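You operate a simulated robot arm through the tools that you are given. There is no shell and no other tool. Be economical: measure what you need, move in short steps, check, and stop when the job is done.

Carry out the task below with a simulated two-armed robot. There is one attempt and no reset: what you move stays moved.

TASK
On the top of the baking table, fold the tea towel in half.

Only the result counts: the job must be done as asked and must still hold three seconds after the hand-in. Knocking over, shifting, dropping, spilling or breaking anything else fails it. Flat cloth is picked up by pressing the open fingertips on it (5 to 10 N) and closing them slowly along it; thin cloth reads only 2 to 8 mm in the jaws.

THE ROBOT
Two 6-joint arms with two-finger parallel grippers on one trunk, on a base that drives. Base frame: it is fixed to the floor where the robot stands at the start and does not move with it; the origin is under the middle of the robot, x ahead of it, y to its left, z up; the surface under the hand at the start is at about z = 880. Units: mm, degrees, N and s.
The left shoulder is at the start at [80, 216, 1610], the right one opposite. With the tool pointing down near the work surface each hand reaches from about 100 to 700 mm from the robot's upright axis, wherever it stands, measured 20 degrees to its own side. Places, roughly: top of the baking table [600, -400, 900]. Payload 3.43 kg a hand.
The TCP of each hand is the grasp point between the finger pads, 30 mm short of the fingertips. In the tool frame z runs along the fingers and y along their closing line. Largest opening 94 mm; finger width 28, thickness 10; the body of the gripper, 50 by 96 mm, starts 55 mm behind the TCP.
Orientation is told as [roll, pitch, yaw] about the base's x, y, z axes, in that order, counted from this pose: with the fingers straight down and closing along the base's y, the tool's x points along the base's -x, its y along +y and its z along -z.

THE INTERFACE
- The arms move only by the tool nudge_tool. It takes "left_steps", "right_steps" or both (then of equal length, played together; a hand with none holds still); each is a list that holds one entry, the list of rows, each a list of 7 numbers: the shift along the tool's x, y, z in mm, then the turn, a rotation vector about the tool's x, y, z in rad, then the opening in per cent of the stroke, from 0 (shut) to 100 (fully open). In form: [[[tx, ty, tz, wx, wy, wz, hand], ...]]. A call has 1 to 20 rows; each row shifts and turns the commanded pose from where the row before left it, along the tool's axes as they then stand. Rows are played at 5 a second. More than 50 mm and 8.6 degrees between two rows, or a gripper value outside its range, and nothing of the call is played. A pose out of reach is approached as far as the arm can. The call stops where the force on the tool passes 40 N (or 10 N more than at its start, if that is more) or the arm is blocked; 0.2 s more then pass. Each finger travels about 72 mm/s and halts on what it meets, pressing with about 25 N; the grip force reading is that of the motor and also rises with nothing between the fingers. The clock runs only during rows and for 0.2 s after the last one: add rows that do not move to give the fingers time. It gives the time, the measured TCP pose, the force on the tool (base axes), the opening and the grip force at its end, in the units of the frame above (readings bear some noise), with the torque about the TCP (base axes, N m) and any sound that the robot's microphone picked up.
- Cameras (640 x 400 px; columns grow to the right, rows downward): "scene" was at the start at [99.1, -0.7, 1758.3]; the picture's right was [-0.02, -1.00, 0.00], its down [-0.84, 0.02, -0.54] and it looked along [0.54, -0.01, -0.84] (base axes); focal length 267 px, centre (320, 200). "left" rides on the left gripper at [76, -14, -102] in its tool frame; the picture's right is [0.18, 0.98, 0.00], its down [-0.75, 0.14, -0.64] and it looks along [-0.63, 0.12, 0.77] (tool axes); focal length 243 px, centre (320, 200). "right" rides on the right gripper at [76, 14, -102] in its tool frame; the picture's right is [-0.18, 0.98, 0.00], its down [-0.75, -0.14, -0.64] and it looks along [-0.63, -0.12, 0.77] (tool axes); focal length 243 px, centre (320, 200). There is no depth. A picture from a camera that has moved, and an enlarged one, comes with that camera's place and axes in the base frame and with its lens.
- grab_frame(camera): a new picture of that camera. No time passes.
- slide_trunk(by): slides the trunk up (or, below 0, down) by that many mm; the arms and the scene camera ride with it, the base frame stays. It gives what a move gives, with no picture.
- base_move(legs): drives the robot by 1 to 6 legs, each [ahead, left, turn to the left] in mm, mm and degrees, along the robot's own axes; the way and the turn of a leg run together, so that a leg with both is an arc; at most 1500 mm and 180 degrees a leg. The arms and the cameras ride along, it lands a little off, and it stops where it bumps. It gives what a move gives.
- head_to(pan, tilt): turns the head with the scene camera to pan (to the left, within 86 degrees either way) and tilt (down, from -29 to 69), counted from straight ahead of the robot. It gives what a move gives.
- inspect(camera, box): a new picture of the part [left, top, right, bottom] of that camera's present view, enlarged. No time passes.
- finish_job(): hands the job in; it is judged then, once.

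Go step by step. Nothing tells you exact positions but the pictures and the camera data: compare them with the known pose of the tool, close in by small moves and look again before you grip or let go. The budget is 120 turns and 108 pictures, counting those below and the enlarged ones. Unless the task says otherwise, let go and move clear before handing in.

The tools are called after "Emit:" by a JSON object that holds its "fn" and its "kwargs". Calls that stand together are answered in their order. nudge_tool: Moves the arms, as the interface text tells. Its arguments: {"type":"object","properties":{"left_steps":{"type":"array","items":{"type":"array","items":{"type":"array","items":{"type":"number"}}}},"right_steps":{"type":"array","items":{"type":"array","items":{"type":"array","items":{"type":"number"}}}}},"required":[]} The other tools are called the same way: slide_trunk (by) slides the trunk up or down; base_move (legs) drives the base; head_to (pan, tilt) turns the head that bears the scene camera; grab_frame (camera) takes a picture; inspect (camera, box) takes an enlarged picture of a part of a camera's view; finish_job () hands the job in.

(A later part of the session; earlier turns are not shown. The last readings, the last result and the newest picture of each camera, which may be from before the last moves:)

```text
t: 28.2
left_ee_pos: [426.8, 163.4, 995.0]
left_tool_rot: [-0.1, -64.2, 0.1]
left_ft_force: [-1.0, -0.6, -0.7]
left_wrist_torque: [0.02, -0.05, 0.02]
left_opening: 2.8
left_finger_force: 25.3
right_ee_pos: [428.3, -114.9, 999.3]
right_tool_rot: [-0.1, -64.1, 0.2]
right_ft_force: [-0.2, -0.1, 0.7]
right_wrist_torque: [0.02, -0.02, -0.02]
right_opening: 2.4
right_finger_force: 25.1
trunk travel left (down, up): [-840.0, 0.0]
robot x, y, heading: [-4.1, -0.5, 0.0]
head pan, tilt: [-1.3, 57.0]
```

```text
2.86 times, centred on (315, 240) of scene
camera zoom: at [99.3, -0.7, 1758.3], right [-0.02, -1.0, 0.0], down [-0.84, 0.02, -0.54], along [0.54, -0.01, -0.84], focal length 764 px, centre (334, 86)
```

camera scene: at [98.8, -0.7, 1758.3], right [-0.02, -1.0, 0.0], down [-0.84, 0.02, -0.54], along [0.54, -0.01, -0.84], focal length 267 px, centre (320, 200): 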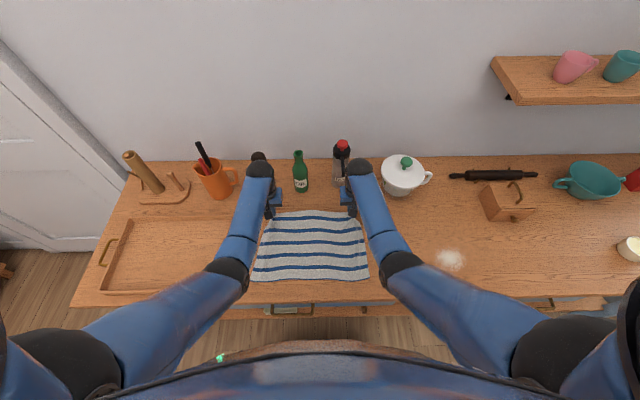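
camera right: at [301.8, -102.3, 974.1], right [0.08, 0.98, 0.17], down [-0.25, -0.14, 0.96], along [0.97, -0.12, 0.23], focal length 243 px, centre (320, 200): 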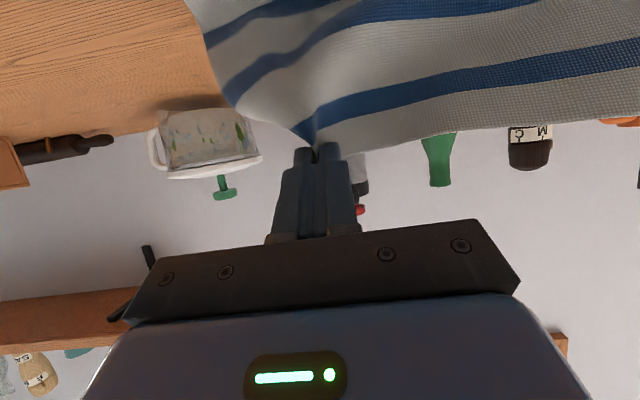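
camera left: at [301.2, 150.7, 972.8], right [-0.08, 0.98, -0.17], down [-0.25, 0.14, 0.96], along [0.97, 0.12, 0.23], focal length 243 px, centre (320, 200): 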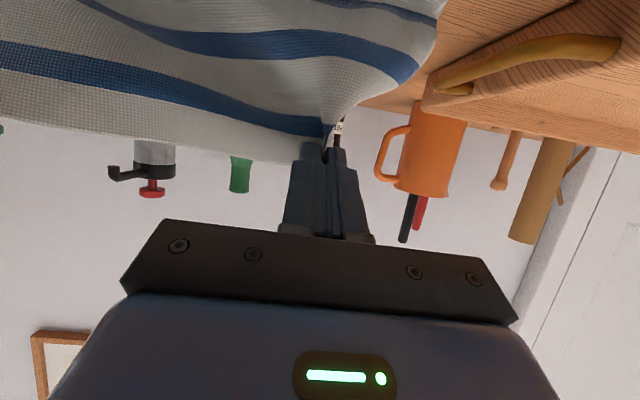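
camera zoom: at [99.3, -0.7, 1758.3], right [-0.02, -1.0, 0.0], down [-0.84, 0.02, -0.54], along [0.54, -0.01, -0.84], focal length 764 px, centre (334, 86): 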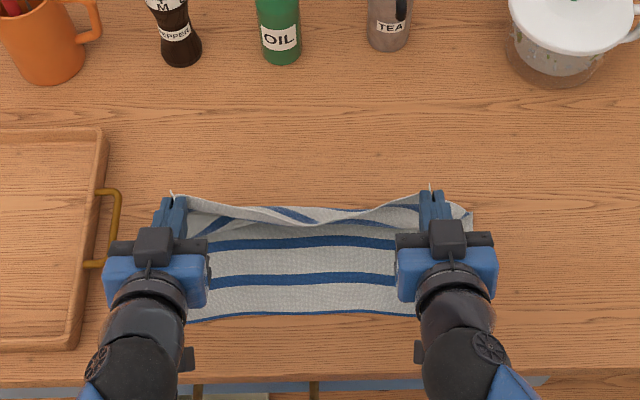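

The cloth is hanging well and the near part has not moved. I continue forward and down.

Emit:
{"fn": "nudge_tool", "kwargs": {"left_steps": [[[15.5, 0, -9.1, 0, 0, 0, 0], [15.5, 0, -9.1, 0, 0, 0, 0], [19.6, 0, -6, 0, 0, 0, 0], [19.6, 0, -6, 0, 0, 0, 0], [0, 0, 0, 0, 0, 0, 0]]], "right_steps": [[[15.5, 0, -9.1, 0, 0, 0, 0], [15.5, 0, -9.1, 0, 0, 0, 0], [19.6, 0, -6, 0, 0, 0, 0], [19.6, 0, -6, 0, 0, 0, 0], [0, 0, 0, 0, 0, 0, 0]]]}}

Emit:
{"fn": "grab_frame", "kwargs": {"camera": "left"}}

Emit:
{"fn": "grab_frame", "kwargs": {"camera": "right"}}

Emit:
{"fn": "inspect", "kwargs": {"camera": "scene", "box": [230, 170, 400, 310]}}

```text
t: 29.4
left_ee_pos: [369.2, 165.4, 946.2]
left_tool_rot: [0.0, -64.0, 0.0]
left_ft_force: [0.9, 0.7, -0.5]
left_wrist_torque: [-0.01, 0.03, 0.03]
left_opening: 2.7
left_finger_force: 25.4
right_ee_pos: [369.9, -115.9, 946.0]
right_tool_rot: [-0.1, -64.1, 0.1]
right_ft_force: [1.0, 0.0, -0.4]
right_wrist_torque: [-0.02, 0.0, -0.01]
right_opening: 2.7
right_finger_force: 25.1
trunk travel left (down, up): [-840.0, 0.0]
robot x, y, heading: [-0.3, -1.9, -0.2]
head pan, tilt: [-1.3, 57.0]
```

```text
76 pictures are left
camera left: at [242.8, 151.4, 923.2], right [-0.08, 0.98, -0.17], down [-0.25, 0.14, 0.96], along [0.97, 0.12, 0.23], focal length 243 px, centre (320, 200)
```

left: 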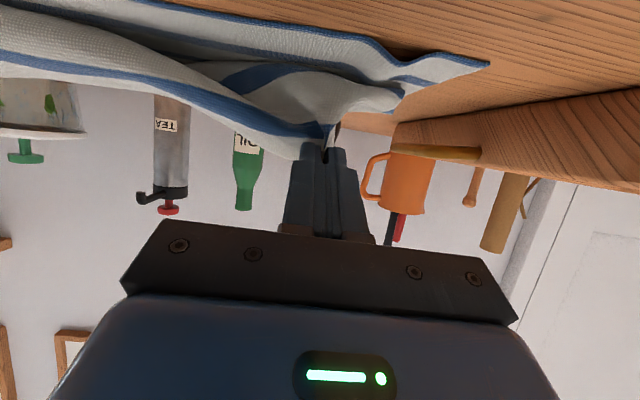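

```text
75 pictures are left
camera right: at [243.5, -102.6, 923.5], right [0.08, 0.98, 0.17], down [-0.25, -0.14, 0.96], along [0.97, -0.12, 0.23], focal length 243 px, centre (320, 200)
```

right: 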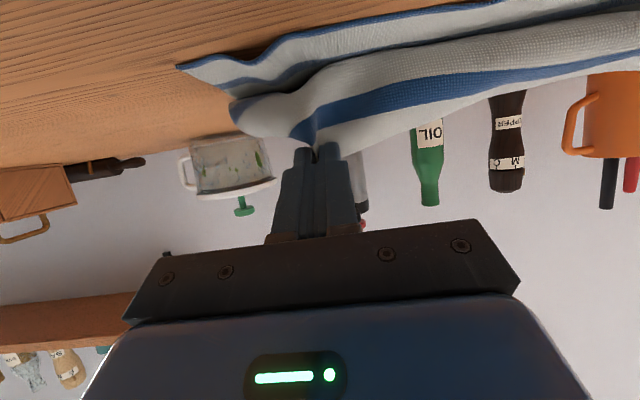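

```text
2.86 times, centred on (315, 240) of scene
camera zoom: at [98.3, -0.8, 1758.4], right [-0.02, -1.0, 0.0], down [-0.84, 0.02, -0.54], along [0.54, -0.01, -0.84], focal length 764 px, centre (334, 86)
```

zoom: 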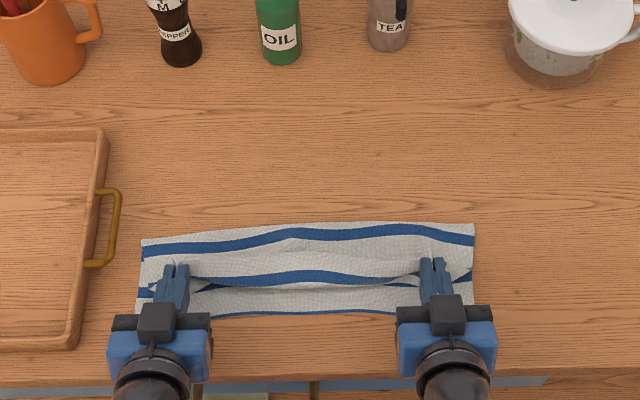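

The fold is shaping well. I lower the gripped edge the rest of the way so it sits over the near edge.

Emit:
{"fn": "nudge_tool", "kwargs": {"left_steps": [[[11.3, 0, -1.2, 0, 0, 0, 0], [11.3, 0, -1.2, 0, 0, 0, 0], [11.3, 0, -1.2, 0, 0, 0, 0], [0, 0, 0, 0, 0, 0, 0]]], "right_steps": [[[11.3, 0, -1.2, 0, 0, 0, 0], [11.3, 0, -1.2, 0, 0, 0, 0], [11.3, 0, -1.2, 0, 0, 0, 0], [0, 0, 0, 0, 0, 0, 0]]]}}

Emit:
{"fn": "grab_frame", "kwargs": {"camera": "left"}}

Emit:
{"fn": "grab_frame", "kwargs": {"camera": "right"}}

Emit:
{"fn": "inspect", "kwargs": {"camera": "scene", "box": [230, 170, 400, 310]}}

```text
t: 30.4
left_ee_pos: [351.4, 166.0, 918.2]
left_tool_rot: [0.1, -64.1, 0.0]
left_ft_force: [0.1, -0.2, 0.6]
left_wrist_torque: [0.01, -0.02, 0.01]
left_opening: 2.8
left_finger_force: 24.7
right_ee_pos: [351.5, -115.8, 917.3]
right_tool_rot: [-0.1, -64.1, 0.1]
right_ft_force: [0.2, 0.6, -0.1]
right_wrist_torque: [-0.01, 0.01, -0.01]
right_opening: 2.4
right_finger_force: 24.4
trunk travel left (down, up): [-840.0, 0.0]
robot x, y, heading: [-1.1, -1.9, 0.1]
head pan, tilt: [-1.3, 57.0]
```

```text
73 pictures are left
camera left: at [225.6, 151.2, 894.8], right [-0.08, 0.98, -0.17], down [-0.25, 0.14, 0.96], along [0.97, 0.12, 0.23], focal length 243 px, centre (320, 200)
```

left: 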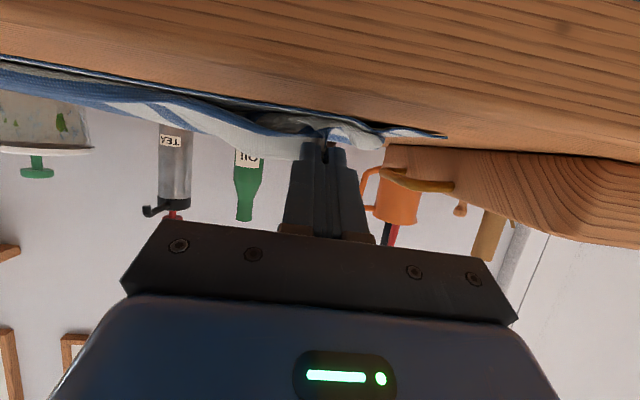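

```text
72 pictures are left
camera right: at [226.0, -102.7, 894.9], right [0.08, 0.98, 0.16], down [-0.25, -0.14, 0.96], along [0.97, -0.12, 0.23], focal length 243 px, centre (320, 200)
```

right: 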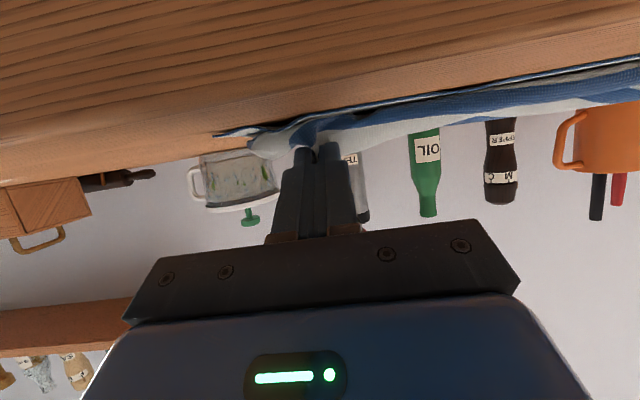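

```text
2.86 times, centred on (315, 240) of scene
camera zoom: at [99.1, -0.8, 1758.3], right [-0.02, -1.0, 0.0], down [-0.84, 0.02, -0.54], along [0.54, -0.01, -0.84], focal length 764 px, centre (334, 86)
```

zoom: 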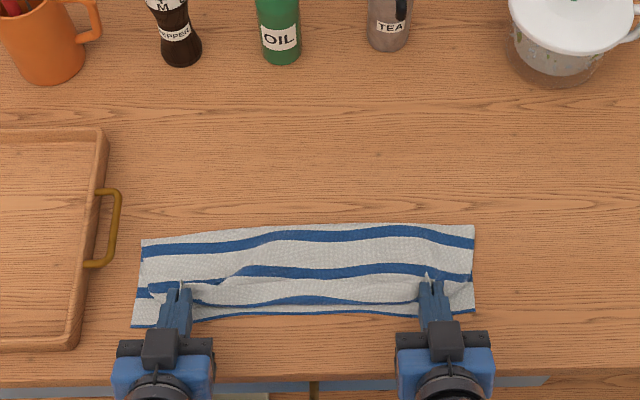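

Emit:
{"fn": "nudge_tool", "kwargs": {"left_steps": [[[5.3, 0, -5.4, 0, 0, 0, 0], [5.3, 0, -5.4, 0, 0, 0, 0], [2.7, 0, 1.3, 0, 0, 0, 0], [2.7, 0, 1.3, 0, 0, 0, 0], [0, 0, 0, 0, 0, 0, 0]]], "right_steps": [[[5.3, 0, -5.4, 0, 0, 0, 0], [5.3, 0, -5.4, 0, 0, 0, 0], [2.7, 0, 1.3, 0, 0, 0, 0], [2.7, 0, 1.3, 0, 0, 0, 0], [0, 0, 0, 0, 0, 0, 0]]]}}

Emit:
{"fn": "inspect", "kwargs": {"camera": "scene", "box": [250, 210, 380, 300]}}

Emit:
{"fn": "grab_frame", "kwargs": {"camera": "left"}}

```text
t: 31.6
left_ee_pos: [336.6, 164.6, 908.1]
left_tool_rot: [0.0, -64.2, 0.0]
left_ft_force: [1.4, 0.7, 8.9]
left_wrist_torque: [0.05, -0.21, -0.01]
left_opening: 2.5
left_finger_force: 25.4
right_ee_pos: [337.0, -116.5, 908.2]
right_tool_rot: [-0.1, -64.1, 0.1]
right_ft_force: [0.6, -2.3, 9.4]
right_wrist_torque: [-0.05, -0.22, -0.06]
right_opening: 2.3
right_finger_force: 24.5
trunk travel left (down, up): [-840.0, 0.0]
robot x, y, heading: [-1.2, 1.5, -0.2]
head pan, tilt: [-1.3, 57.0]
```

```text
4.44 times, centred on (315, 255) of scene
camera zoom: at [97.9, -1.2, 1758.7], right [-0.02, -1.0, 0.0], down [-0.84, 0.02, -0.54], along [0.54, -0.01, -0.84], focal length 1188 px, centre (342, -44)
```

zoom: 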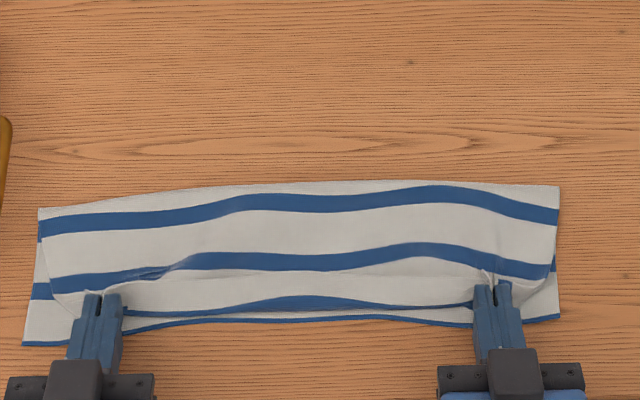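

```text
69 pictures are left
camera left: at [211.1, 150.9, 885.0], right [-0.08, 0.98, -0.17], down [-0.25, 0.14, 0.96], along [0.97, 0.12, 0.23], focal length 243 px, centre (320, 200)
```

left: 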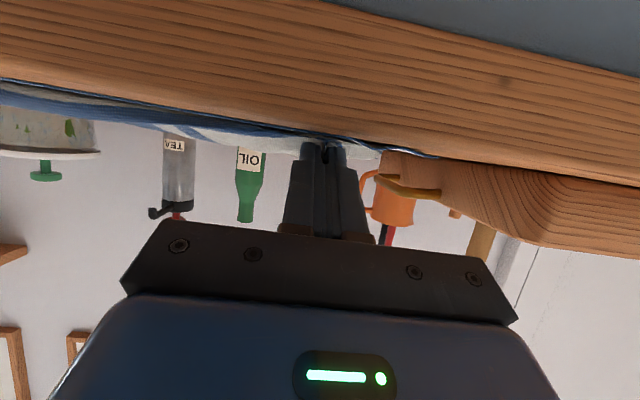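

The edge now lies just over the near edge with light contact. I open the fingers slowly while spreading outward so the rucks flatten.

Emit:
{"fn": "nudge_tool", "kwargs": {"left_steps": [[[0, 0, 0, 0, 0, 0, 5], [0, 2.3, 0, 0, 0, 0, 10], [0, 2.3, 0, 0, 0, 0, 15], [0, 2.3, 0, 0, 0, 0, 20], [0, 2.3, 0, 0, 0, 0, 25], [0, 2.3, 0, 0, 0, 0, 30], [0, 2.3, 0, 0, 0, 0, 35], [0, 2.3, 0, 0, 0, 0, 40], [0, 2.3, 0, 0, 0, 0, 45], [0, 0, 0, 0, 0, 0, 45]]], "right_steps": [[[0, 0, 0, 0, 0, 0, 5], [0, -2.3, 0, 0, 0, 0, 10], [0, -2.3, 0, 0, 0, 0, 15], [0, -2.3, 0, 0, 0, 0, 20], [0, -2.3, 0, 0, 0, 0, 25], [0, -2.3, 0, 0, 0, 0, 30], [0, -2.3, 0, 0, 0, 0, 35], [0, -2.3, 0, 0, 0, 0, 40], [0, -2.3, 0, 0, 0, 0, 45], [0, 0, 0, 0, 0, 0, 45]]]}}

Emit:
{"fn": "inspect", "kwargs": {"camera": "scene", "box": [250, 210, 380, 300]}}

Emit:
{"fn": "grab_frame", "kwargs": {"camera": "left"}}

Emit:
{"fn": "grab_frame", "kwargs": {"camera": "right"}}

```text
t: 33.8
left_ee_pos: [336.0, 183.2, 908.4]
left_tool_rot: [0.0, -64.1, -0.1]
left_ft_force: [1.2, -7.6, 14.1]
left_wrist_torque: [-0.12, -0.35, -0.15]
left_opening: 37.9
left_finger_force: 0.1
right_ee_pos: [336.5, -134.3, 908.4]
right_tool_rot: [0.1, -64.2, 0.1]
right_ft_force: [0.0, 8.0, 14.7]
right_wrist_torque: [0.01, -0.29, 0.14]
right_opening: 37.1
right_finger_force: 0.2
trunk travel left (down, up): [-840.0, 0.0]
robot x, y, heading: [0.2, 0.3, 0.0]
head pan, tilt: [-1.3, 57.0]
```

```text
4.44 times, centred on (315, 255) of scene
camera zoom: at [96.4, -1.0, 1758.6], right [-0.02, -1.0, 0.0], down [-0.84, 0.02, -0.55], along [0.55, -0.01, -0.84], focal length 1188 px, centre (342, -44)
```

zoom: 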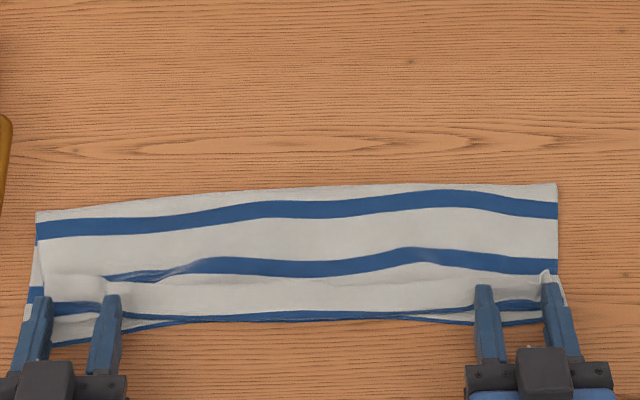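

```text
67 pictures are left
camera left: at [209.9, 169.1, 884.8], right [-0.08, 0.98, -0.17], down [-0.25, 0.14, 0.96], along [0.97, 0.12, 0.23], focal length 243 px, centre (320, 200)
```

left: 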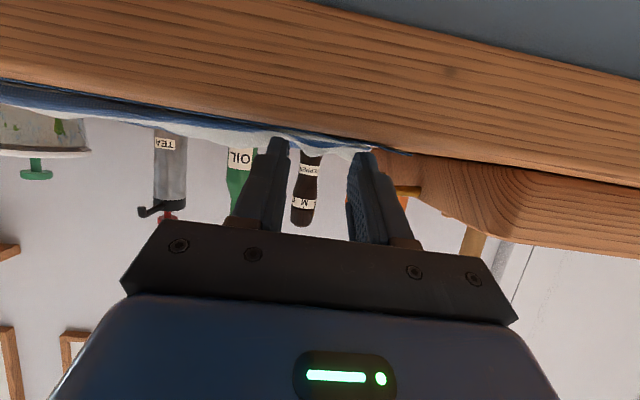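

```text
66 pictures are left
camera right: at [210.6, -120.8, 885.0], right [0.08, 0.98, 0.17], down [-0.25, -0.14, 0.96], along [0.97, -0.12, 0.23], focal length 243 px, centre (320, 200)
```

right: 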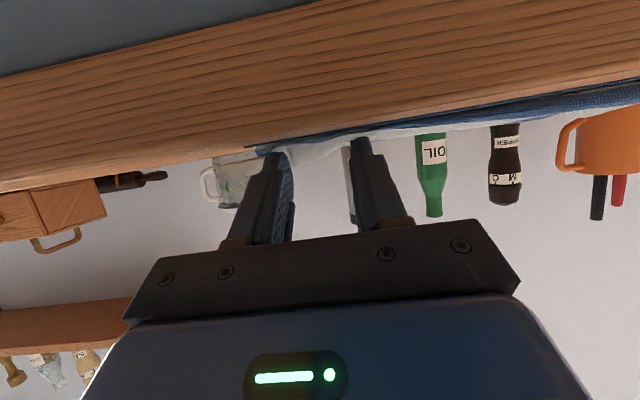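

The corners are spread out nicely. I raise the hands straight up.

Emit:
{"fn": "nudge_tool", "kwargs": {"left_steps": [[[-4.5, 0, -2.2, 0, 0, 0, 45], [-9, 0, -4.4, 0, 0, 0, 45], [-18, 0, -8.8, 0, 0, 0, 45], [-36, 0, -17.6, 0, 0, 0, 45], [-36, 0, -17.6, 0, 0, 0, 45], [0, 0, -40, 0, 0, 0, 45], [0, 0, 0, 0, 0, 0, 45]]], "right_steps": [[[-4.5, 0, -2.2, 0, 0, 0, 45], [-9, 0, -4.4, 0, 0, 0, 45], [-18, 0, -8.8, 0, 0, 0, 45], [-36, 0, -17.6, 0, 0, 0, 45], [-36, 0, -17.6, 0, 0, 0, 45], [0, 0, -40, 0, 0, 0, 45], [0, 0, 0, 0, 0, 0, 45]]]}}

Emit:
{"fn": "inspect", "kwargs": {"camera": "scene", "box": [250, 210, 380, 300]}}

```text
t: 35.4
left_ee_pos: [301.4, 184.9, 1042.0]
left_tool_rot: [-0.1, -64.0, 0.2]
left_ft_force: [0.0, -0.4, 0.6]
left_wrist_torque: [-0.03, 0.02, -0.01]
left_opening: 42.3
left_finger_force: 0.1
right_ee_pos: [301.6, -136.0, 1038.4]
right_tool_rot: [-0.1, -64.0, 0.0]
right_ft_force: [-0.2, 0.0, 0.1]
right_wrist_torque: [0.01, 0.0, 0.0]
right_opening: 42.4
right_finger_force: 0.1
trunk travel left (down, up): [-840.0, 0.0]
robot x, y, heading: [-0.4, -2.2, 0.2]
head pan, tilt: [-1.3, 57.0]
```

```text
4.44 times, centred on (315, 255) of scene
camera zoom: at [100.4, 0.3, 1758.3], right [-0.02, -1.0, 0.0], down [-0.84, 0.02, -0.54], along [0.54, -0.01, -0.84], focal length 1188 px, centre (342, -44)
```

zoom: 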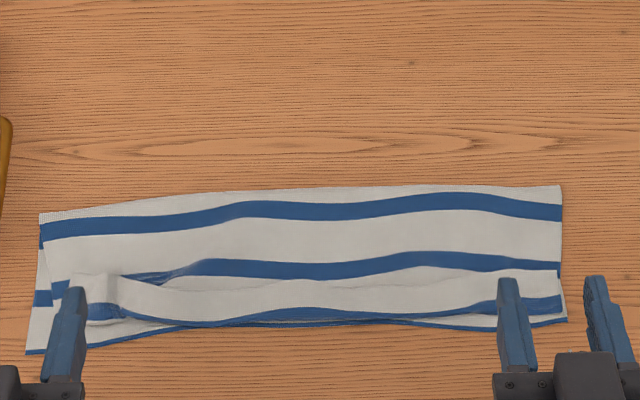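

Emit:
{"fn": "nudge_tool", "kwargs": {"left_steps": [[[0, 40, -30, 0, 0, 0, 45], [0, 40, -30, 0, 0, 0, 45], [0, 40, 0, 0, 0, 0, 45]]], "right_steps": [[[0, -40, -30, 0, 0, 0, 45], [0, -40, -30, 0, 0, 0, 45], [0, -40, 0, 0, 0, 0, 45]]]}}

Emit:
{"fn": "inspect", "kwargs": {"camera": "scene", "box": [240, 210, 390, 300]}}

Emit:
{"fn": "grab_frame", "kwargs": {"camera": "scene"}}

```text
t: 36.4
left_ee_pos: [238.8, 319.9, 1051.6]
left_tool_rot: [-0.2, -64.2, 14.8]
left_ft_force: [0.2, -0.3, -0.6]
left_wrist_torque: [0.0, 0.0, 0.02]
left_opening: 42.4
left_finger_force: 0.0
left hand out of reach, approached as far as the arm can: row 1, 2, 3
right_ee_pos: [261.6, -239.5, 1065.2]
right_tool_rot: [-0.1, -64.1, 0.2]
right_ft_force: [0.4, 0.0, -0.3]
right_wrist_torque: [0.02, 0.02, -0.01]
right_opening: 42.2
right_finger_force: 0.0
right hand out of reach, approached as far as the arm can: row 2
trunk travel left (down, up): [-840.0, 0.0]
robot x, y, heading: [1.6, -0.0, -0.2]
head pan, tilt: [-1.3, 57.0]
stopped in row 3 (left hand): the arm was blocked; the commanded pose is now the measured one
```

```text
4.27 times, centred on (315, 255) of scene
camera zoom: at [99.3, 2.9, 1758.4], right [-0.02, -1.0, 0.0], down [-0.84, 0.02, -0.54], along [0.54, -0.01, -0.84], focal length 1141 px, centre (341, -35)
```

zoom: 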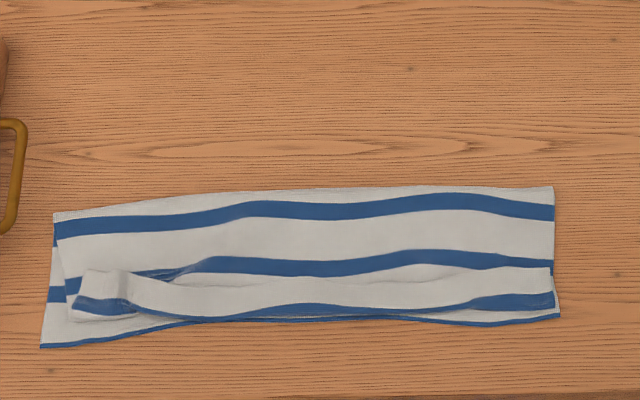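

```text
63 pictures are left
camera scene: at [99.3, 2.9, 1758.4], right [-0.02, -1.0, 0.0], down [-0.84, 0.02, -0.54], along [0.54, -0.01, -0.84], focal length 267 px, centre (320, 200)
```

scene: 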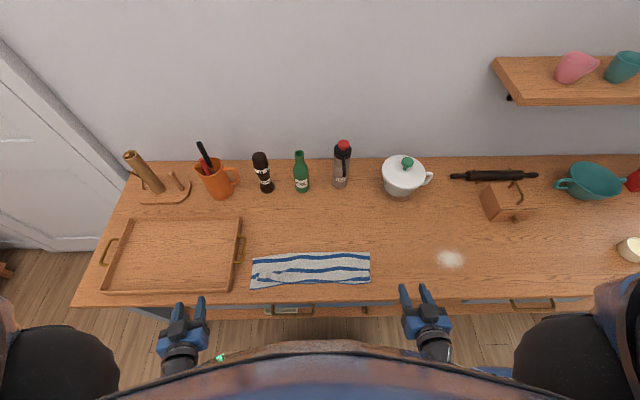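

The hands are clear, but the near strip looks rolled or folded back. I look closer.

Emit:
{"fn": "inspect", "kwargs": {"camera": "scene", "box": [245, 245, 315, 295]}}

Emit:
{"fn": "inspect", "kwargs": {"camera": "scene", "box": [310, 245, 380, 295]}}

```text
8.00 times, centred on (280, 270) of scene
camera zoom: at [99.3, 2.9, 1758.4], right [-0.02, -1.0, 0.0], down [-0.84, 0.02, -0.54], along [0.54, -0.01, -0.84], focal length 2139 px, centre (640, -360)
```

zoom: 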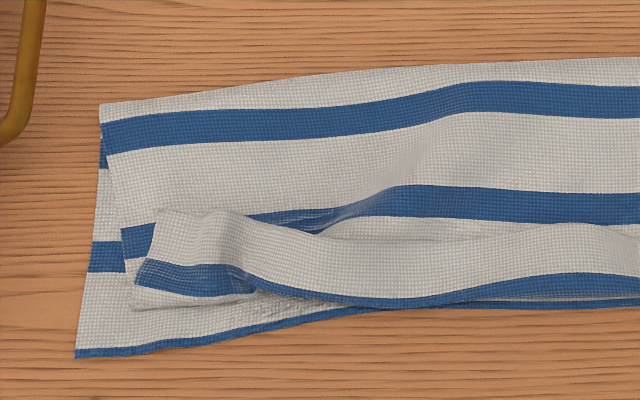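

```text
8.00 times, centred on (345, 270) of scene
camera zoom: at [99.3, 2.9, 1758.4], right [-0.02, -1.0, 0.0], down [-0.84, 0.02, -0.54], along [0.54, -0.01, -0.84], focal length 2139 px, centre (120, -360)
```

zoom: 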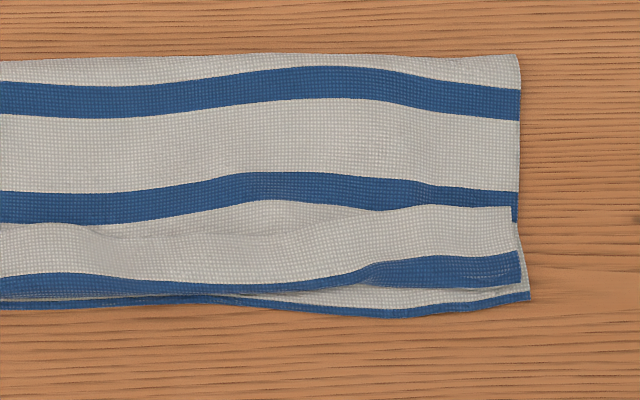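

The last ~30 mm of the top layer has folded back on itself, because the hands could not turn far enough. I'll take hold of that flap again with the hands leaning the other way, then re-lay it with more rotation, but first I straighten the hands.

Emit:
{"fn": "nudge_tool", "kwargs": {"left_steps": [[[0, 0, 0, 0, 0.14, 0, 50], [0, 0, 0, 0, 0.14, 0, 50], [0, 0, 0, 0, 0.14, 0, 50], [0, 0, 0, 0, 0.14, 0, 50], [0, 0, 0, 0, 0.14, 0, 50], [0, 0, 0, 0, 0.14, 0, 50], [0, 0, 0, 0, 0.14, 0, 50], [0, 0, 0, 0, 0.14, 0, 50], [0, 0, 0, 0, 0, 0.129, 50], [0, 0, 0, 0, 0, 0.129, 50], [0, 0, 0, 0, 0, 0, 50]]], "right_steps": [[[0, 0, 0, 0, 0.14, 0, 50], [0, 0, 0, 0, 0.14, 0, 50], [0, 0, 0, 0, 0.14, 0, 50], [0, 0, 0, 0, 0.14, 0, 50], [0, 0, 0, 0, 0.14, 0, 50], [0, 0, 0, 0, 0.14, 0, 50], [0, 0, 0, 0, 0.14, 0, 50], [0, 0, 0, 0, 0.14, 0, 50], [0, 0, 0, 0, 0, 0, 50], [0, 0, 0, 0, 0, 0, 50], [0, 0, 0, 0, 0, 0, 50]]]}}

```text
t: 38.8
left_ee_pos: [88.1, 240.9, 995.5]
left_tool_rot: [0.1, 0.0, -0.4]
left_ft_force: [-0.6, -1.2, 0.3]
left_wrist_torque: [-0.02, 0.02, 0.05]
left_opening: 47.3
left_finger_force: 0.1
left hand out of reach, approached as far as the arm can: row 1, 2, 3, 4, 5, 6, 7, 8
right_ee_pos: [82.6, -223.6, 1034.9]
right_tool_rot: [0.1, -0.1, 0.0]
right_ft_force: [0.3, -0.2, -0.6]
right_wrist_torque: [0.04, 0.01, 0.02]
right_opening: 47.0
right_finger_force: 0.0
right hand out of reach, approached as far as the arm can: row 2, 3, 4, 5, 6, 7, 8
trunk travel left (down, up): [-840.0, 0.0]
robot x, y, heading: [2.9, -0.6, 0.1]
head pan, tilt: [-1.3, 57.0]
```

Emit:
{"fn": "nudge_tool", "kwargs": {"left_steps": [[[-42, 0, 0, 0, 0, 0, 50], [-42, -20, 0, 0, 0, 0, 50], [-42, -20, 0, 0, 0, 0, 50], [-42, -20, 0, 0, 0, 0, 50], [-42, -20, 0, 0, 0, 0, 50], [-42, 0, 0, 0, 0, 0, 50], [-42, 0, 0, 0, 0, 0, 50], [0, 0, 0, 0, 0, 0, 50], [0, 0, 0, 0, 0, 0, 50]]], "right_steps": [[[-42, 0, 0, 0, 0, 0, 50], [-42, 24, 10, 0, 0, 0, 50], [-42, 24, 10, 0, 0, 0, 50], [-42, 24, 10, 0, 0, 0, 50], [-42, 24, 10, 0, 0, 0, 50], [-42, 0, 0, 0, 0, 0, 50], [-42, 0, 0, 0, 0, 0, 50], [-6, 0, 0, 0, 0, 0, 50], [0, 0, 0, 0, 0, 0, 50]]]}}

Emit:
{"fn": "grab_frame", "kwargs": {"camera": "left"}}

Emit:
{"fn": "grab_frame", "kwargs": {"camera": "right"}}

```text
t: 39.4
left_ee_pos: [81.9, 235.6, 994.7]
left_tool_rot: [-0.3, -0.2, -0.2]
left_ft_force: [-0.1, 0.5, -0.5]
left_wrist_torque: [-0.01, -0.01, 0.01]
left_opening: 47.2
left_finger_force: 0.2
left hand out of reach, approached as far as the arm can: row 1, 2, 3
right_ee_pos: [100.3, -156.4, 1024.4]
right_tool_rot: [-3.1, 1.9, 23.5]
right_ft_force: [22.9, -18.0, -2.3]
right_wrist_torque: [1.68, 2.29, -0.97]
right_opening: 47.3
right_finger_force: 0.0
right hand out of reach, approached as far as the arm can: row 1
trunk travel left (down, up): [-840.0, 0.0]
robot x, y, heading: [0.9, 3.8, -0.2]
head pan, tilt: [-1.3, 57.0]
stopped in row 3 (right hand): the force on the tool passed its limit at 310 N (the readings are from after the stop); the commanded pose is now the measured one
```

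```text
60 pictures are left
camera left: at [6.0, 223.2, 1098.0], right [-0.18, 0.98, -0.01], down [0.75, 0.14, 0.64], along [0.63, 0.11, -0.77], focal length 243 px, centre (320, 200)
```

left: 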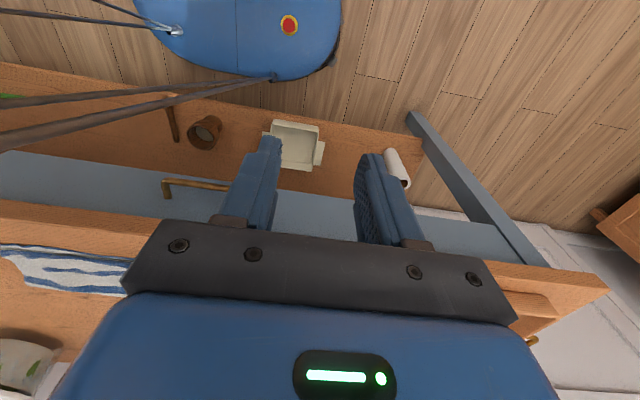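

```text
59 pictures are left
camera right: at [24.6, -167.9, 1129.0], right [-0.22, 0.97, -0.06], down [0.75, 0.21, 0.62], along [0.62, 0.09, -0.78], focal length 243 px, centre (320, 200)
```

right: 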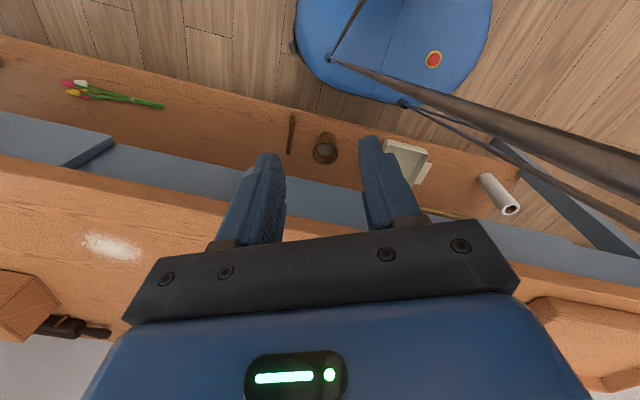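

The right hand brushed the robot's own trunk near the body. I move it outward and straighten it, then bring both hands forward at a lower height.

Emit:
{"fn": "nudge_tool", "kwargs": {"right_steps": [[[0, -15, 0, 0, 0, 0, 50], [0, -15, 0, 0, 0, 0, 50], [0, -15, 10, 0, 0, 0.137, 50], [0, -15, 10, 0, 0, 0.137, 50], [0, 0, 10, 0, 0, 0.137, 50], [0, 0, 10, -0.054, -0.033, 0, 50], [0, 0, 0, 0, 0, 0, 50]]]}}

```text
t: 41.0
left_ee_pos: [85.0, 234.1, 995.6]
left_tool_rot: [-0.2, 0.0, -0.2]
left_ft_force: [0.2, 0.2, 0.5]
left_wrist_torque: [0.01, 0.0, 0.01]
left_opening: 47.1
left_finger_force: 0.0
right_ee_pos: [125.2, -214.4, 988.0]
right_tool_rot: [-0.2, -1.1, 0.2]
right_ft_force: [0.4, 1.0, -0.5]
right_wrist_torque: [-0.03, 0.02, -0.02]
right_opening: 46.9
right_finger_force: 0.0
trunk travel left (down, up): [-840.0, 0.0]
robot x, y, heading: [-2.6, 3.1, 0.0]
head pan, tilt: [-1.3, 57.0]
```

Emit:
{"fn": "nudge_tool", "kwargs": {"left_steps": [[[0, 0, 20, 0, 0, 0, 50], [0, 0, 15, 0, 0, 0, 50], [-20, 0, 0, 0, 0, 0, 50], [-20, 0, 0, 0, 0, 0, 50], [-20, 0, 0, 0, 0, 0, 50], [-20, 0, 0, 0, 0, 0, 50], [-20, 0, 0, 0, 0, 0, 50], [0, 0, 0, 0, 0, 0, 50]]], "right_steps": [[[0, 0, 15, 0, 0.02, 0, 50], [0, 0, 15, 0, 0, 0, 50], [-20, 0, 0, 0, 0, 0, 50], [-20, 0, 0, 0, 0, 0, 50], [-20, 0, 0, 0, 0, 0, 50], [-20, 0, 0, 0, 0, 0, 50], [-20, 0, 0, 0, 0, 0, 50], [0, 0, 0, 0, 0, 0, 50]]]}}

```text
t: 42.8
left_ee_pos: [88.7, 241.5, 961.4]
left_tool_rot: [-0.1, -0.1, -0.3]
left_ft_force: [-0.2, -0.2, -0.4]
left_wrist_torque: [-0.03, 0.03, -0.04]
left_opening: 47.1
left_finger_force: 0.0
left hand out of reach, approached as far as the arm can: row 3, 4, 5, 6, 7
right_ee_pos: [223.9, -217.0, 956.4]
right_tool_rot: [-0.2, 0.0, 0.2]
right_ft_force: [0.1, 0.2, 0.3]
right_wrist_torque: [0.01, -0.02, 0.01]
right_opening: 46.9
right_finger_force: 0.0
trunk travel left (down, up): [-840.0, 0.0]
robot x, y, heading: [0.3, 4.7, -0.3]
head pan, tilt: [-1.3, 57.0]
```

Emit:
{"fn": "nudge_tool", "kwargs": {"left_steps": [[[0, 0, 25, 0, 0, 0, 50], [0, 0, 25, 0, 0, 0, 50], [0, 0, 0, 0, 0, 0, 50], [0, 0, 0, 0, 0, 0, 50]]]}}

Emit:
{"fn": "grab_frame", "kwargs": {"camera": "scene"}}

```text
t: 43.8
left_ee_pos: [87.6, 241.6, 909.7]
left_tool_rot: [-0.2, 0.0, -0.2]
left_ft_force: [-1.1, -0.2, -0.1]
left_wrist_torque: [0.02, 0.01, -0.02]
left_opening: 47.2
left_finger_force: 0.1
right_ee_pos: [224.6, -216.7, 956.4]
right_tool_rot: [-0.1, 0.0, 0.2]
right_ft_force: [-0.4, -0.2, -0.2]
right_wrist_torque: [0.01, -0.01, 0.01]
right_opening: 47.2
right_finger_force: 0.1
trunk travel left (down, up): [-840.0, 0.0]
robot x, y, heading: [0.6, 0.1, 0.2]
head pan, tilt: [-1.3, 57.0]
```

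```text
58 pictures are left
camera scene: at [99.6, -0.1, 1758.3], right [-0.02, -1.0, 0.0], down [-0.84, 0.02, -0.54], along [0.54, -0.01, -0.84], focal length 267 px, centre (320, 200)
```

scene: 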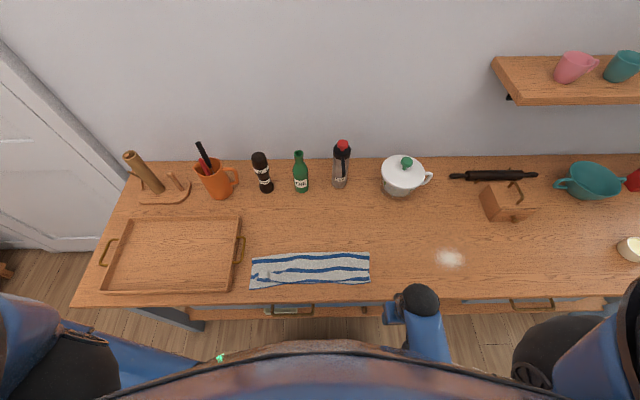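

Emit:
{"fn": "nudge_tool", "kwargs": {"left_steps": [[[0, 15, 0, 0, 0, 0, 50], [0, 15, 0, 0, 0, 0, 50], [0, 15, 0, 0, 0, 0, 50], [0, 15, 0, 0, 0, 0, 50], [-15, 0, 0, 0, 0, 0, 50], [-15, 0, 0, 0, 0, 0, 50], [-15, 0, 0, 0, 0, 0, 50]]]}}

```text
t: 45.4
left_ee_pos: [104.5, 299.1, 902.7]
left_tool_rot: [-0.2, 0.0, -0.1]
left_ft_force: [0.5, -0.2, 0.0]
left_wrist_torque: [-0.02, 0.0, -0.01]
left_opening: 47.0
left_finger_force: 0.1
left hand out of reach, approached as far as the arm can: row 4, 6, 7
right_ee_pos: [223.2, -216.0, 957.2]
right_tool_rot: [-0.2, 0.0, 0.1]
right_ft_force: [0.3, 0.1, 0.6]
right_wrist_torque: [-0.01, -0.01, 0.0]
right_opening: 46.9
right_finger_force: 0.0
trunk travel left (down, up): [-840.0, 0.0]
robot x, y, heading: [-1.2, 2.1, 0.1]
head pan, tilt: [-1.3, 57.0]
```

Emit:
{"fn": "nudge_tool", "kwargs": {"left_steps": [[[0, -15, -30, 0, 0, 0, 50], [0, -15, -30, 0, 0, 0, 50], [-30, -15, 0, 0, 0, 0, 50], [-30, -15, 0, 0, 0, 0, 50], [-30, -15, 0, 0, 0, 0, 50], [-30, 0, 0, 0, 0, 0, 50], [-30, 0, 0, 0, 0, 0, 50], [-30, 0, 0, 0, 0, 0, 50], [-30, 0, 0, 0, 0, 0, 50], [-30, 0, 0, 0, 0, 0, 50], [0, 0, 0, 0, 0, 0, 50], [0, 0, 0, 0, 0, 0, 50]]]}}

```text
t: 48.0
left_ee_pos: [95.5, 268.7, 940.8]
left_tool_rot: [-0.2, -0.1, -0.2]
left_ft_force: [0.4, -0.4, 0.0]
left_wrist_torque: [-0.01, 0.0, 0.04]
left_opening: 47.2
left_finger_force: 0.1
left hand out of reach, approached as far as the arm can: row 1, 2, 3, 4, 5, 6, 7, 8, 9, 10
right_ee_pos: [223.8, -216.0, 957.3]
right_tool_rot: [0.0, 0.0, 0.3]
right_ft_force: [-0.7, -0.7, -0.1]
right_wrist_torque: [-0.02, 0.0, -0.01]
right_opening: 46.8
right_finger_force: 0.1
trunk travel left (down, up): [-840.0, 0.0]
robot x, y, heading: [3.8, 1.7, 0.1]
head pan, tilt: [-1.3, 57.0]
```

Emit:
{"fn": "nudge_tool", "kwargs": {"left_steps": [[[0, 0, 0, 0, 0, -0.14, 50], [0, 0, 0, 0, 0, -0.14, 50], [-15, 0, 0, 0, 0, 0, 50], [-15, 0, 0, 0, 0, 0, 50], [-15, 0, 0, 0, 0, 0, 50]]]}}

```text
t: 49.2
left_ee_pos: [98.7, 274.8, 933.3]
left_tool_rot: [-0.2, 0.1, 15.7]
left_ft_force: [-0.3, -0.5, 0.1]
left_wrist_torque: [-0.03, 0.02, 0.01]
left_opening: 47.1
left_finger_force: 0.0
left hand out of reach, approached as far as the arm can: row 3, 4, 5
right_ee_pos: [224.4, -216.5, 956.4]
right_tool_rot: [-0.1, 0.0, 0.2]
right_ft_force: [0.7, 0.6, 0.1]
right_wrist_torque: [0.01, -0.01, -0.02]
right_opening: 47.1
right_finger_force: 0.0
trunk travel left (down, up): [-840.0, 0.0]
robot x, y, heading: [2.8, 0.6, 0.2]
head pan, tilt: [-1.3, 57.0]
```

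The left arm seems stuck in an awkward configuration. I turn the head to see its elbow.

Emit:
{"fn": "head_to", "kwargs": {"pan": 55, "tilt": 50}}

Emit:
{"fn": "grab_frame", "kwargs": {"camera": "scene"}}

Emit:
{"fn": "head_to", "kwargs": {"pan": -55, "tilt": 50}}

Emit:
{"fn": "grab_frame", "kwargs": {"camera": "scene"}}

```text
t: 50.5
left_ee_pos: [99.2, 275.2, 933.3]
left_tool_rot: [-0.2, 0.0, 15.8]
left_ft_force: [0.1, 0.2, -0.9]
left_wrist_torque: [-0.03, 0.01, -0.01]
left_opening: 47.0
left_finger_force: 0.2
right_ee_pos: [224.5, -215.7, 956.5]
right_tool_rot: [0.0, 0.1, 0.2]
right_ft_force: [0.0, 0.2, 0.3]
right_wrist_torque: [-0.03, -0.01, -0.01]
right_opening: 46.9
right_finger_force: 0.1
trunk travel left (down, up): [-840.0, 0.0]
robot x, y, heading: [-1.1, 0.1, 0.1]
head pan, tilt: [55.0, 50.0]
```

```text
57 pictures are left
camera scene: at [73.8, 64.5, 1767.3], right [0.82, -0.57, 0.0], down [-0.44, -0.63, -0.64], along [0.37, 0.53, -0.77], focal length 267 px, centre (320, 200)
```

scene: 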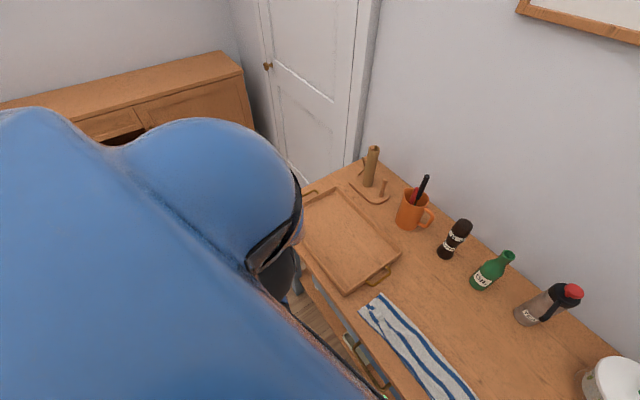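

```text
t: 52.4
left_ee_pos: [98.6, 274.5, 932.2]
left_tool_rot: [-0.1, 0.0, 15.7]
left_ft_force: [-0.6, -0.1, -0.3]
left_wrist_torque: [0.01, 0.03, 0.02]
left_opening: 47.0
left_finger_force: 0.1
right_ee_pos: [224.0, -216.4, 956.3]
right_tool_rot: [-0.1, 0.0, 0.2]
right_ft_force: [-0.4, -1.1, 0.0]
right_wrist_torque: [0.01, 0.02, 0.0]
right_opening: 47.0
right_finger_force: 0.0
trunk travel left (down, up): [-840.0, 0.0]
robot x, y, heading: [-2.3, 1.3, 0.2]
head pan, tilt: [-55.0, 50.0]
```

```text
56 pictures are left
camera scene: at [73.9, -61.6, 1767.4], right [-0.82, -0.57, 0.0], down [-0.44, 0.63, -0.64], along [0.37, -0.53, -0.77], focal length 267 px, centre (320, 200)
```

scene: 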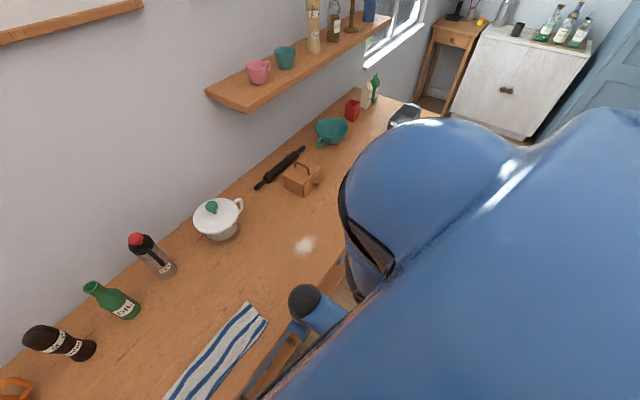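

Emit:
{"fn": "nudge_tool", "kwargs": {"left_steps": [[[0, 0, 0, 0, 0, 0.137, 50], [0, 0, 0, 0, 0, 0.137, 50], [-20, 0, -6, 0, -0.14, 0, 50], [-20.6, 0, -3.2, 0, -0.14, 0, 50], [-20.9, 0, -0.2, 0, -0.14, 0, 50], [-20.7, 0, 2.7, 0, -0.14, 0, 50], [-20.1, 0, 5.5, 0, -0.14, 0, 50], [-19.2, 0, 8.3, 0, -0.14, 0, 50], [-17.8, 0, 10.8, 0, -0.14, 0, 50], [-16.2, 0, 13.2, 0, -0.14, 0, 50], [0, 0, 0, 0, 0, 0, 50]]]}}

Emit:
{"fn": "head_to", "kwargs": {"pan": 0, "tilt": 62}}

Emit:
{"fn": "grab_frame", "kwargs": {"camera": "scene"}}

```text
t: 54.8
left_ee_pos: [258.3, 275.9, 980.7]
left_tool_rot: [-0.4, -64.2, 0.5]
left_ft_force: [0.5, 1.1, 0.2]
left_wrist_torque: [-0.03, -0.02, 0.01]
left_opening: 46.9
left_finger_force: 0.0
right_ee_pos: [224.1, -217.0, 956.1]
right_tool_rot: [-0.2, 0.0, 0.1]
right_ft_force: [0.1, 0.1, -0.1]
right_wrist_torque: [0.0, 0.01, 0.0]
right_opening: 46.9
right_finger_force: 0.1
trunk travel left (down, up): [-840.0, 0.0]
robot x, y, heading: [2.2, -4.4, -0.2]
head pan, tilt: [-55.0, 50.0]
```

```text
t: 56.0
left_ee_pos: [258.9, 276.0, 981.3]
left_tool_rot: [-0.4, -64.1, 0.4]
left_ft_force: [-0.2, 0.6, 0.5]
left_wrist_torque: [-0.01, 0.04, 0.0]
left_opening: 46.7
left_finger_force: 0.1
right_ee_pos: [224.4, -217.4, 956.7]
right_tool_rot: [-0.1, 0.0, 0.1]
right_ft_force: [-0.6, -0.3, 0.0]
right_wrist_torque: [0.03, -0.02, 0.04]
right_opening: 47.1
right_finger_force: 0.0
trunk travel left (down, up): [-840.0, 0.0]
robot x, y, heading: [0.1, -1.0, 0.0]
head pan, tilt: [0.0, 62.0]
```

```text
55 pictures are left
camera scene: at [94.1, 1.5, 1752.5], right [0.0, -1.0, 0.0], down [-0.88, 0.0, -0.47], along [0.47, 0.0, -0.88], focal length 267 px, centre (320, 200)
```

scene: 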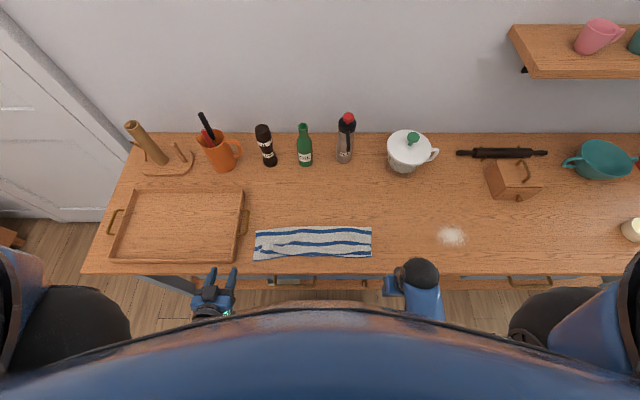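

The left arm is free again. I move both hands forward over the towel and straighten them there.

Emit:
{"fn": "nudge_tool", "kwargs": {"left_steps": [[[-18.6, -28, 21, 0, 0, 0, 50], [-18.6, -28, 21, 0, 0, 0, 50], [-18.6, -28, 21, 0, 0, 0, 50], [-18.6, -28, 21, 0, 0, 0, 50], [0, 0, 0, 0, 0.14, 0, 50], [0, 0, 0, 0, 0.14, 0, 50], [0, 0, 0, 0, 0.14, 0, 50], [0, 0, 0, 0, 0.14, 0, 50], [0, 0, 0, 0, 0.14, 0, 50], [0, 0, 0, 0, 0.14, 0, 50], [0, 0, 0, 0, 0.14, 0, 50], [0, 0, 0, 0, 0.14, 0, 50], [0, 0, 0, 0, 0, 0, 50]]], "right_steps": [[[-35, 22, -11, 0, 0, 0, 50], [-35, 22, -11, 0, 0, 0, 50], [-35, 22, -11, 0, 0, 0, 50], [-35, 22, -11, 0, 0, 0, 50], [0, 0, 0, 0, 0, 0, 50], [0, 0, 0, 0, 0, 0, 50], [0, 0, 0, 0, 0, 0, 50], [0, 0, 0, 0, 0, 0, 50], [0, 0, 0, 0, 0, 0, 50], [0, 0, 0, 0, 0, 0, 50], [0, 0, 0, 0, 0, 0, 50], [0, 0, 0, 0, 0, 0, 50], [0, 0, 0, 0, 0, 0, 50]]]}}

Emit:
{"fn": "grab_frame", "kwargs": {"camera": "left"}}

Emit:
{"fn": "grab_frame", "kwargs": {"camera": "right"}}

```text
t: 58.8
left_ee_pos: [89.5, 248.3, 976.8]
left_tool_rot: [-0.2, 0.0, 0.1]
left_ft_force: [0.0, 0.2, -0.2]
left_wrist_torque: [-0.02, 0.0, 0.0]
left_opening: 47.0
left_finger_force: 0.0
left hand out of reach, approached as far as the arm can: row 1, 2, 3, 4, 5, 6, 7, 8, 9, 10, 11, 12
right_ee_pos: [363.8, -127.5, 1001.3]
right_tool_rot: [0.0, 0.0, 0.2]
right_ft_force: [-0.3, -0.7, 0.1]
right_wrist_torque: [-0.01, 0.02, 0.0]
right_opening: 46.8
right_finger_force: 0.0
trunk travel left (down, up): [-840.0, 0.0]
robot x, y, heading: [0.4, -1.2, 0.2]
head pan, tilt: [0.0, 62.0]
```

```text
54 pictures are left
camera left: at [13.5, 234.3, 1080.7], right [-0.19, 0.98, 0.0], down [0.75, 0.14, 0.64], along [0.63, 0.12, -0.77], focal length 243 px, centre (320, 200)
```

left: 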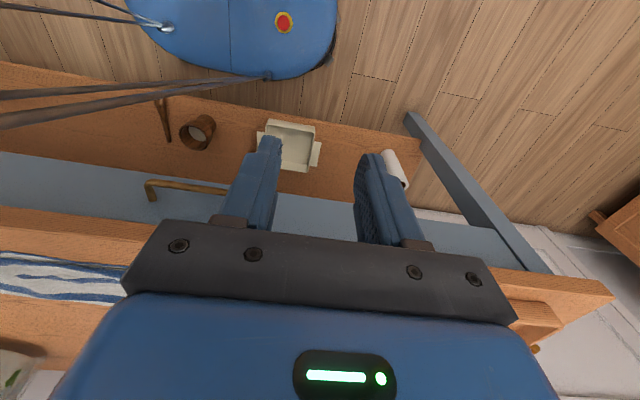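

```text
53 pictures are left
camera right: at [287.1, -113.3, 1104.4], right [0.18, 0.98, 0.0], down [0.75, -0.14, 0.64], along [0.63, -0.12, -0.77], focal length 243 px, centre (320, 200)
```

right: 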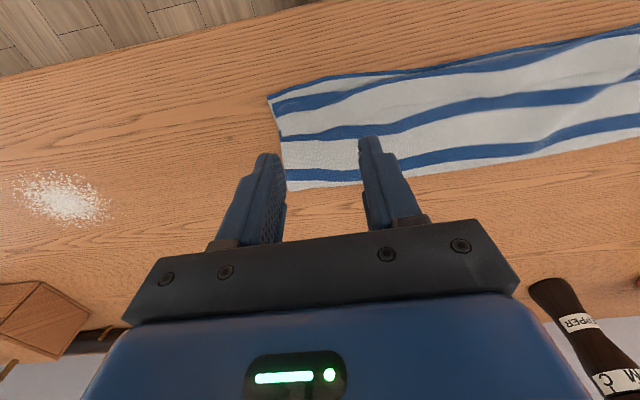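

The left arm is still in a bad elbow branch near the body. I extend it downward in the free space in front of the table to unfold it, watching forces.

Emit:
{"fn": "nudge_tool", "kwargs": {"left_steps": [[[0, 0, 25, 0, 0, 0, 50], [0, 0, 25, 0, 0, 0, 50], [0, 0, 25, 0, 0, 0, 50], [0, 0, 25, 0, 0, 0, 50], [0, 0, 25, 0, 0, 0, 50], [0, 0, 25, 0, 0, 0, 50], [-8, 0, 0, 0, 0, 0, 50], [-8, 0, 0, 0, 0, 0, 50], [-8, 0, 0, 0, 0, 0, 50], [0, 0, 0, 0, 0, 0, 50]]]}}

```text
t: 61.0
left_ee_pos: [91.4, 255.2, 827.4]
left_tool_rot: [-0.1, 0.0, 0.1]
left_ft_force: [-0.2, 0.0, 0.2]
left_wrist_torque: [0.05, 0.01, 0.03]
left_opening: 47.0
left_finger_force: 0.2
left hand out of reach, approached as far as the arm can: row 7, 8, 9
right_ee_pos: [364.3, -128.0, 1001.4]
right_tool_rot: [-0.1, 0.0, 0.2]
right_ft_force: [-0.3, 0.1, 0.3]
right_wrist_torque: [0.02, 0.02, -0.05]
right_opening: 46.9
right_finger_force: 0.1
trunk travel left (down, up): [-840.0, 0.0]
robot x, y, heading: [-1.0, 2.6, 0.0]
head pan, tilt: [0.0, 62.0]
```

Emit:
{"fn": "nudge_tool", "kwargs": {"left_steps": [[[0, 0, -30, 0, 0, 0, 50], [0, 0, -30, 0, 0, 0, 50], [0, 0, -30, 0, 0, 0, 50], [0, 0, -30, 0, 0, 0, 50], [2.5, -10, 0, 0, 0, 0, 50], [2.5, -10, 0, 0, 0, 0, 50], [2.5, -10, 0, 0, 0, 0, 50], [2.5, -10, 0, 0, 0, 0, 50], [2.5, -10, 0, 0, 0, 0, 50], [2.5, -10, 0, 0, 0, 0, 50], [0, 0, 0, 0, 0, 0, 50]]]}}

```text
t: 63.4
left_ee_pos: [75.6, 201.7, 947.8]
left_tool_rot: [-0.1, 0.0, 0.2]
left_ft_force: [-1.1, -0.4, -0.5]
left_wrist_torque: [0.0, 0.0, -0.02]
left_opening: 46.9
left_finger_force: 0.0
left hand out of reach, approached as far as the arm can: row 8
right_ee_pos: [363.3, -125.7, 1001.4]
right_tool_rot: [-0.2, -0.1, 0.1]
right_ft_force: [-0.1, 1.0, 0.2]
right_wrist_torque: [0.0, 0.01, 0.01]
right_opening: 46.9
right_finger_force: 0.0
trunk travel left (down, up): [-840.0, 0.0]
robot x, y, heading: [3.2, -1.6, 0.1]
head pan, tilt: [0.0, 62.0]
```

It passed through the shoulder axis. I now circle it forward in small steps.

Emit:
{"fn": "nudge_tool", "kwargs": {"left_steps": [[[0, -4, 0, 0, 0, 0, 50], [-6, 0, 0, 0, 0, 0, 50], [-8, 0, 0, 0, 0, 0, 50], [-8, 2, 0, 0, 0, 0, 50], [-8, 4, 0, 0, 0, 0, 50], [-10, 6, 0, 0, 0, 0, 50], [-10, 6, 0, 0, 0, 0, 50], [-12, 4, 0, 0, 0, 0, 50], [-15, 0, 0, 0, 0, 0, 50], [-15, 0, 0, 0, 0, 0, 50], [0, 0, 0, 0, 0, 0, 50]]]}}

```text
t: 65.8
left_ee_pos: [165.3, 220.7, 948.1]
left_tool_rot: [0.0, 0.1, 0.1]
left_ft_force: [0.1, 1.2, 0.7]
left_wrist_torque: [-0.02, -0.03, 0.02]
left_opening: 47.2
left_finger_force: 0.1
left hand out of reach, approached as far as the arm can: row 3
right_ee_pos: [364.1, -127.4, 1000.2]
right_tool_rot: [-0.1, 0.0, 0.2]
right_ft_force: [-0.4, 0.6, -0.2]
right_wrist_torque: [0.01, -0.01, -0.03]
right_opening: 46.8
right_finger_force: 0.0
trunk travel left (down, up): [-840.0, 0.0]
robot x, y, heading: [1.7, -3.6, 0.0]
head pan, tilt: [0.0, 62.0]
```

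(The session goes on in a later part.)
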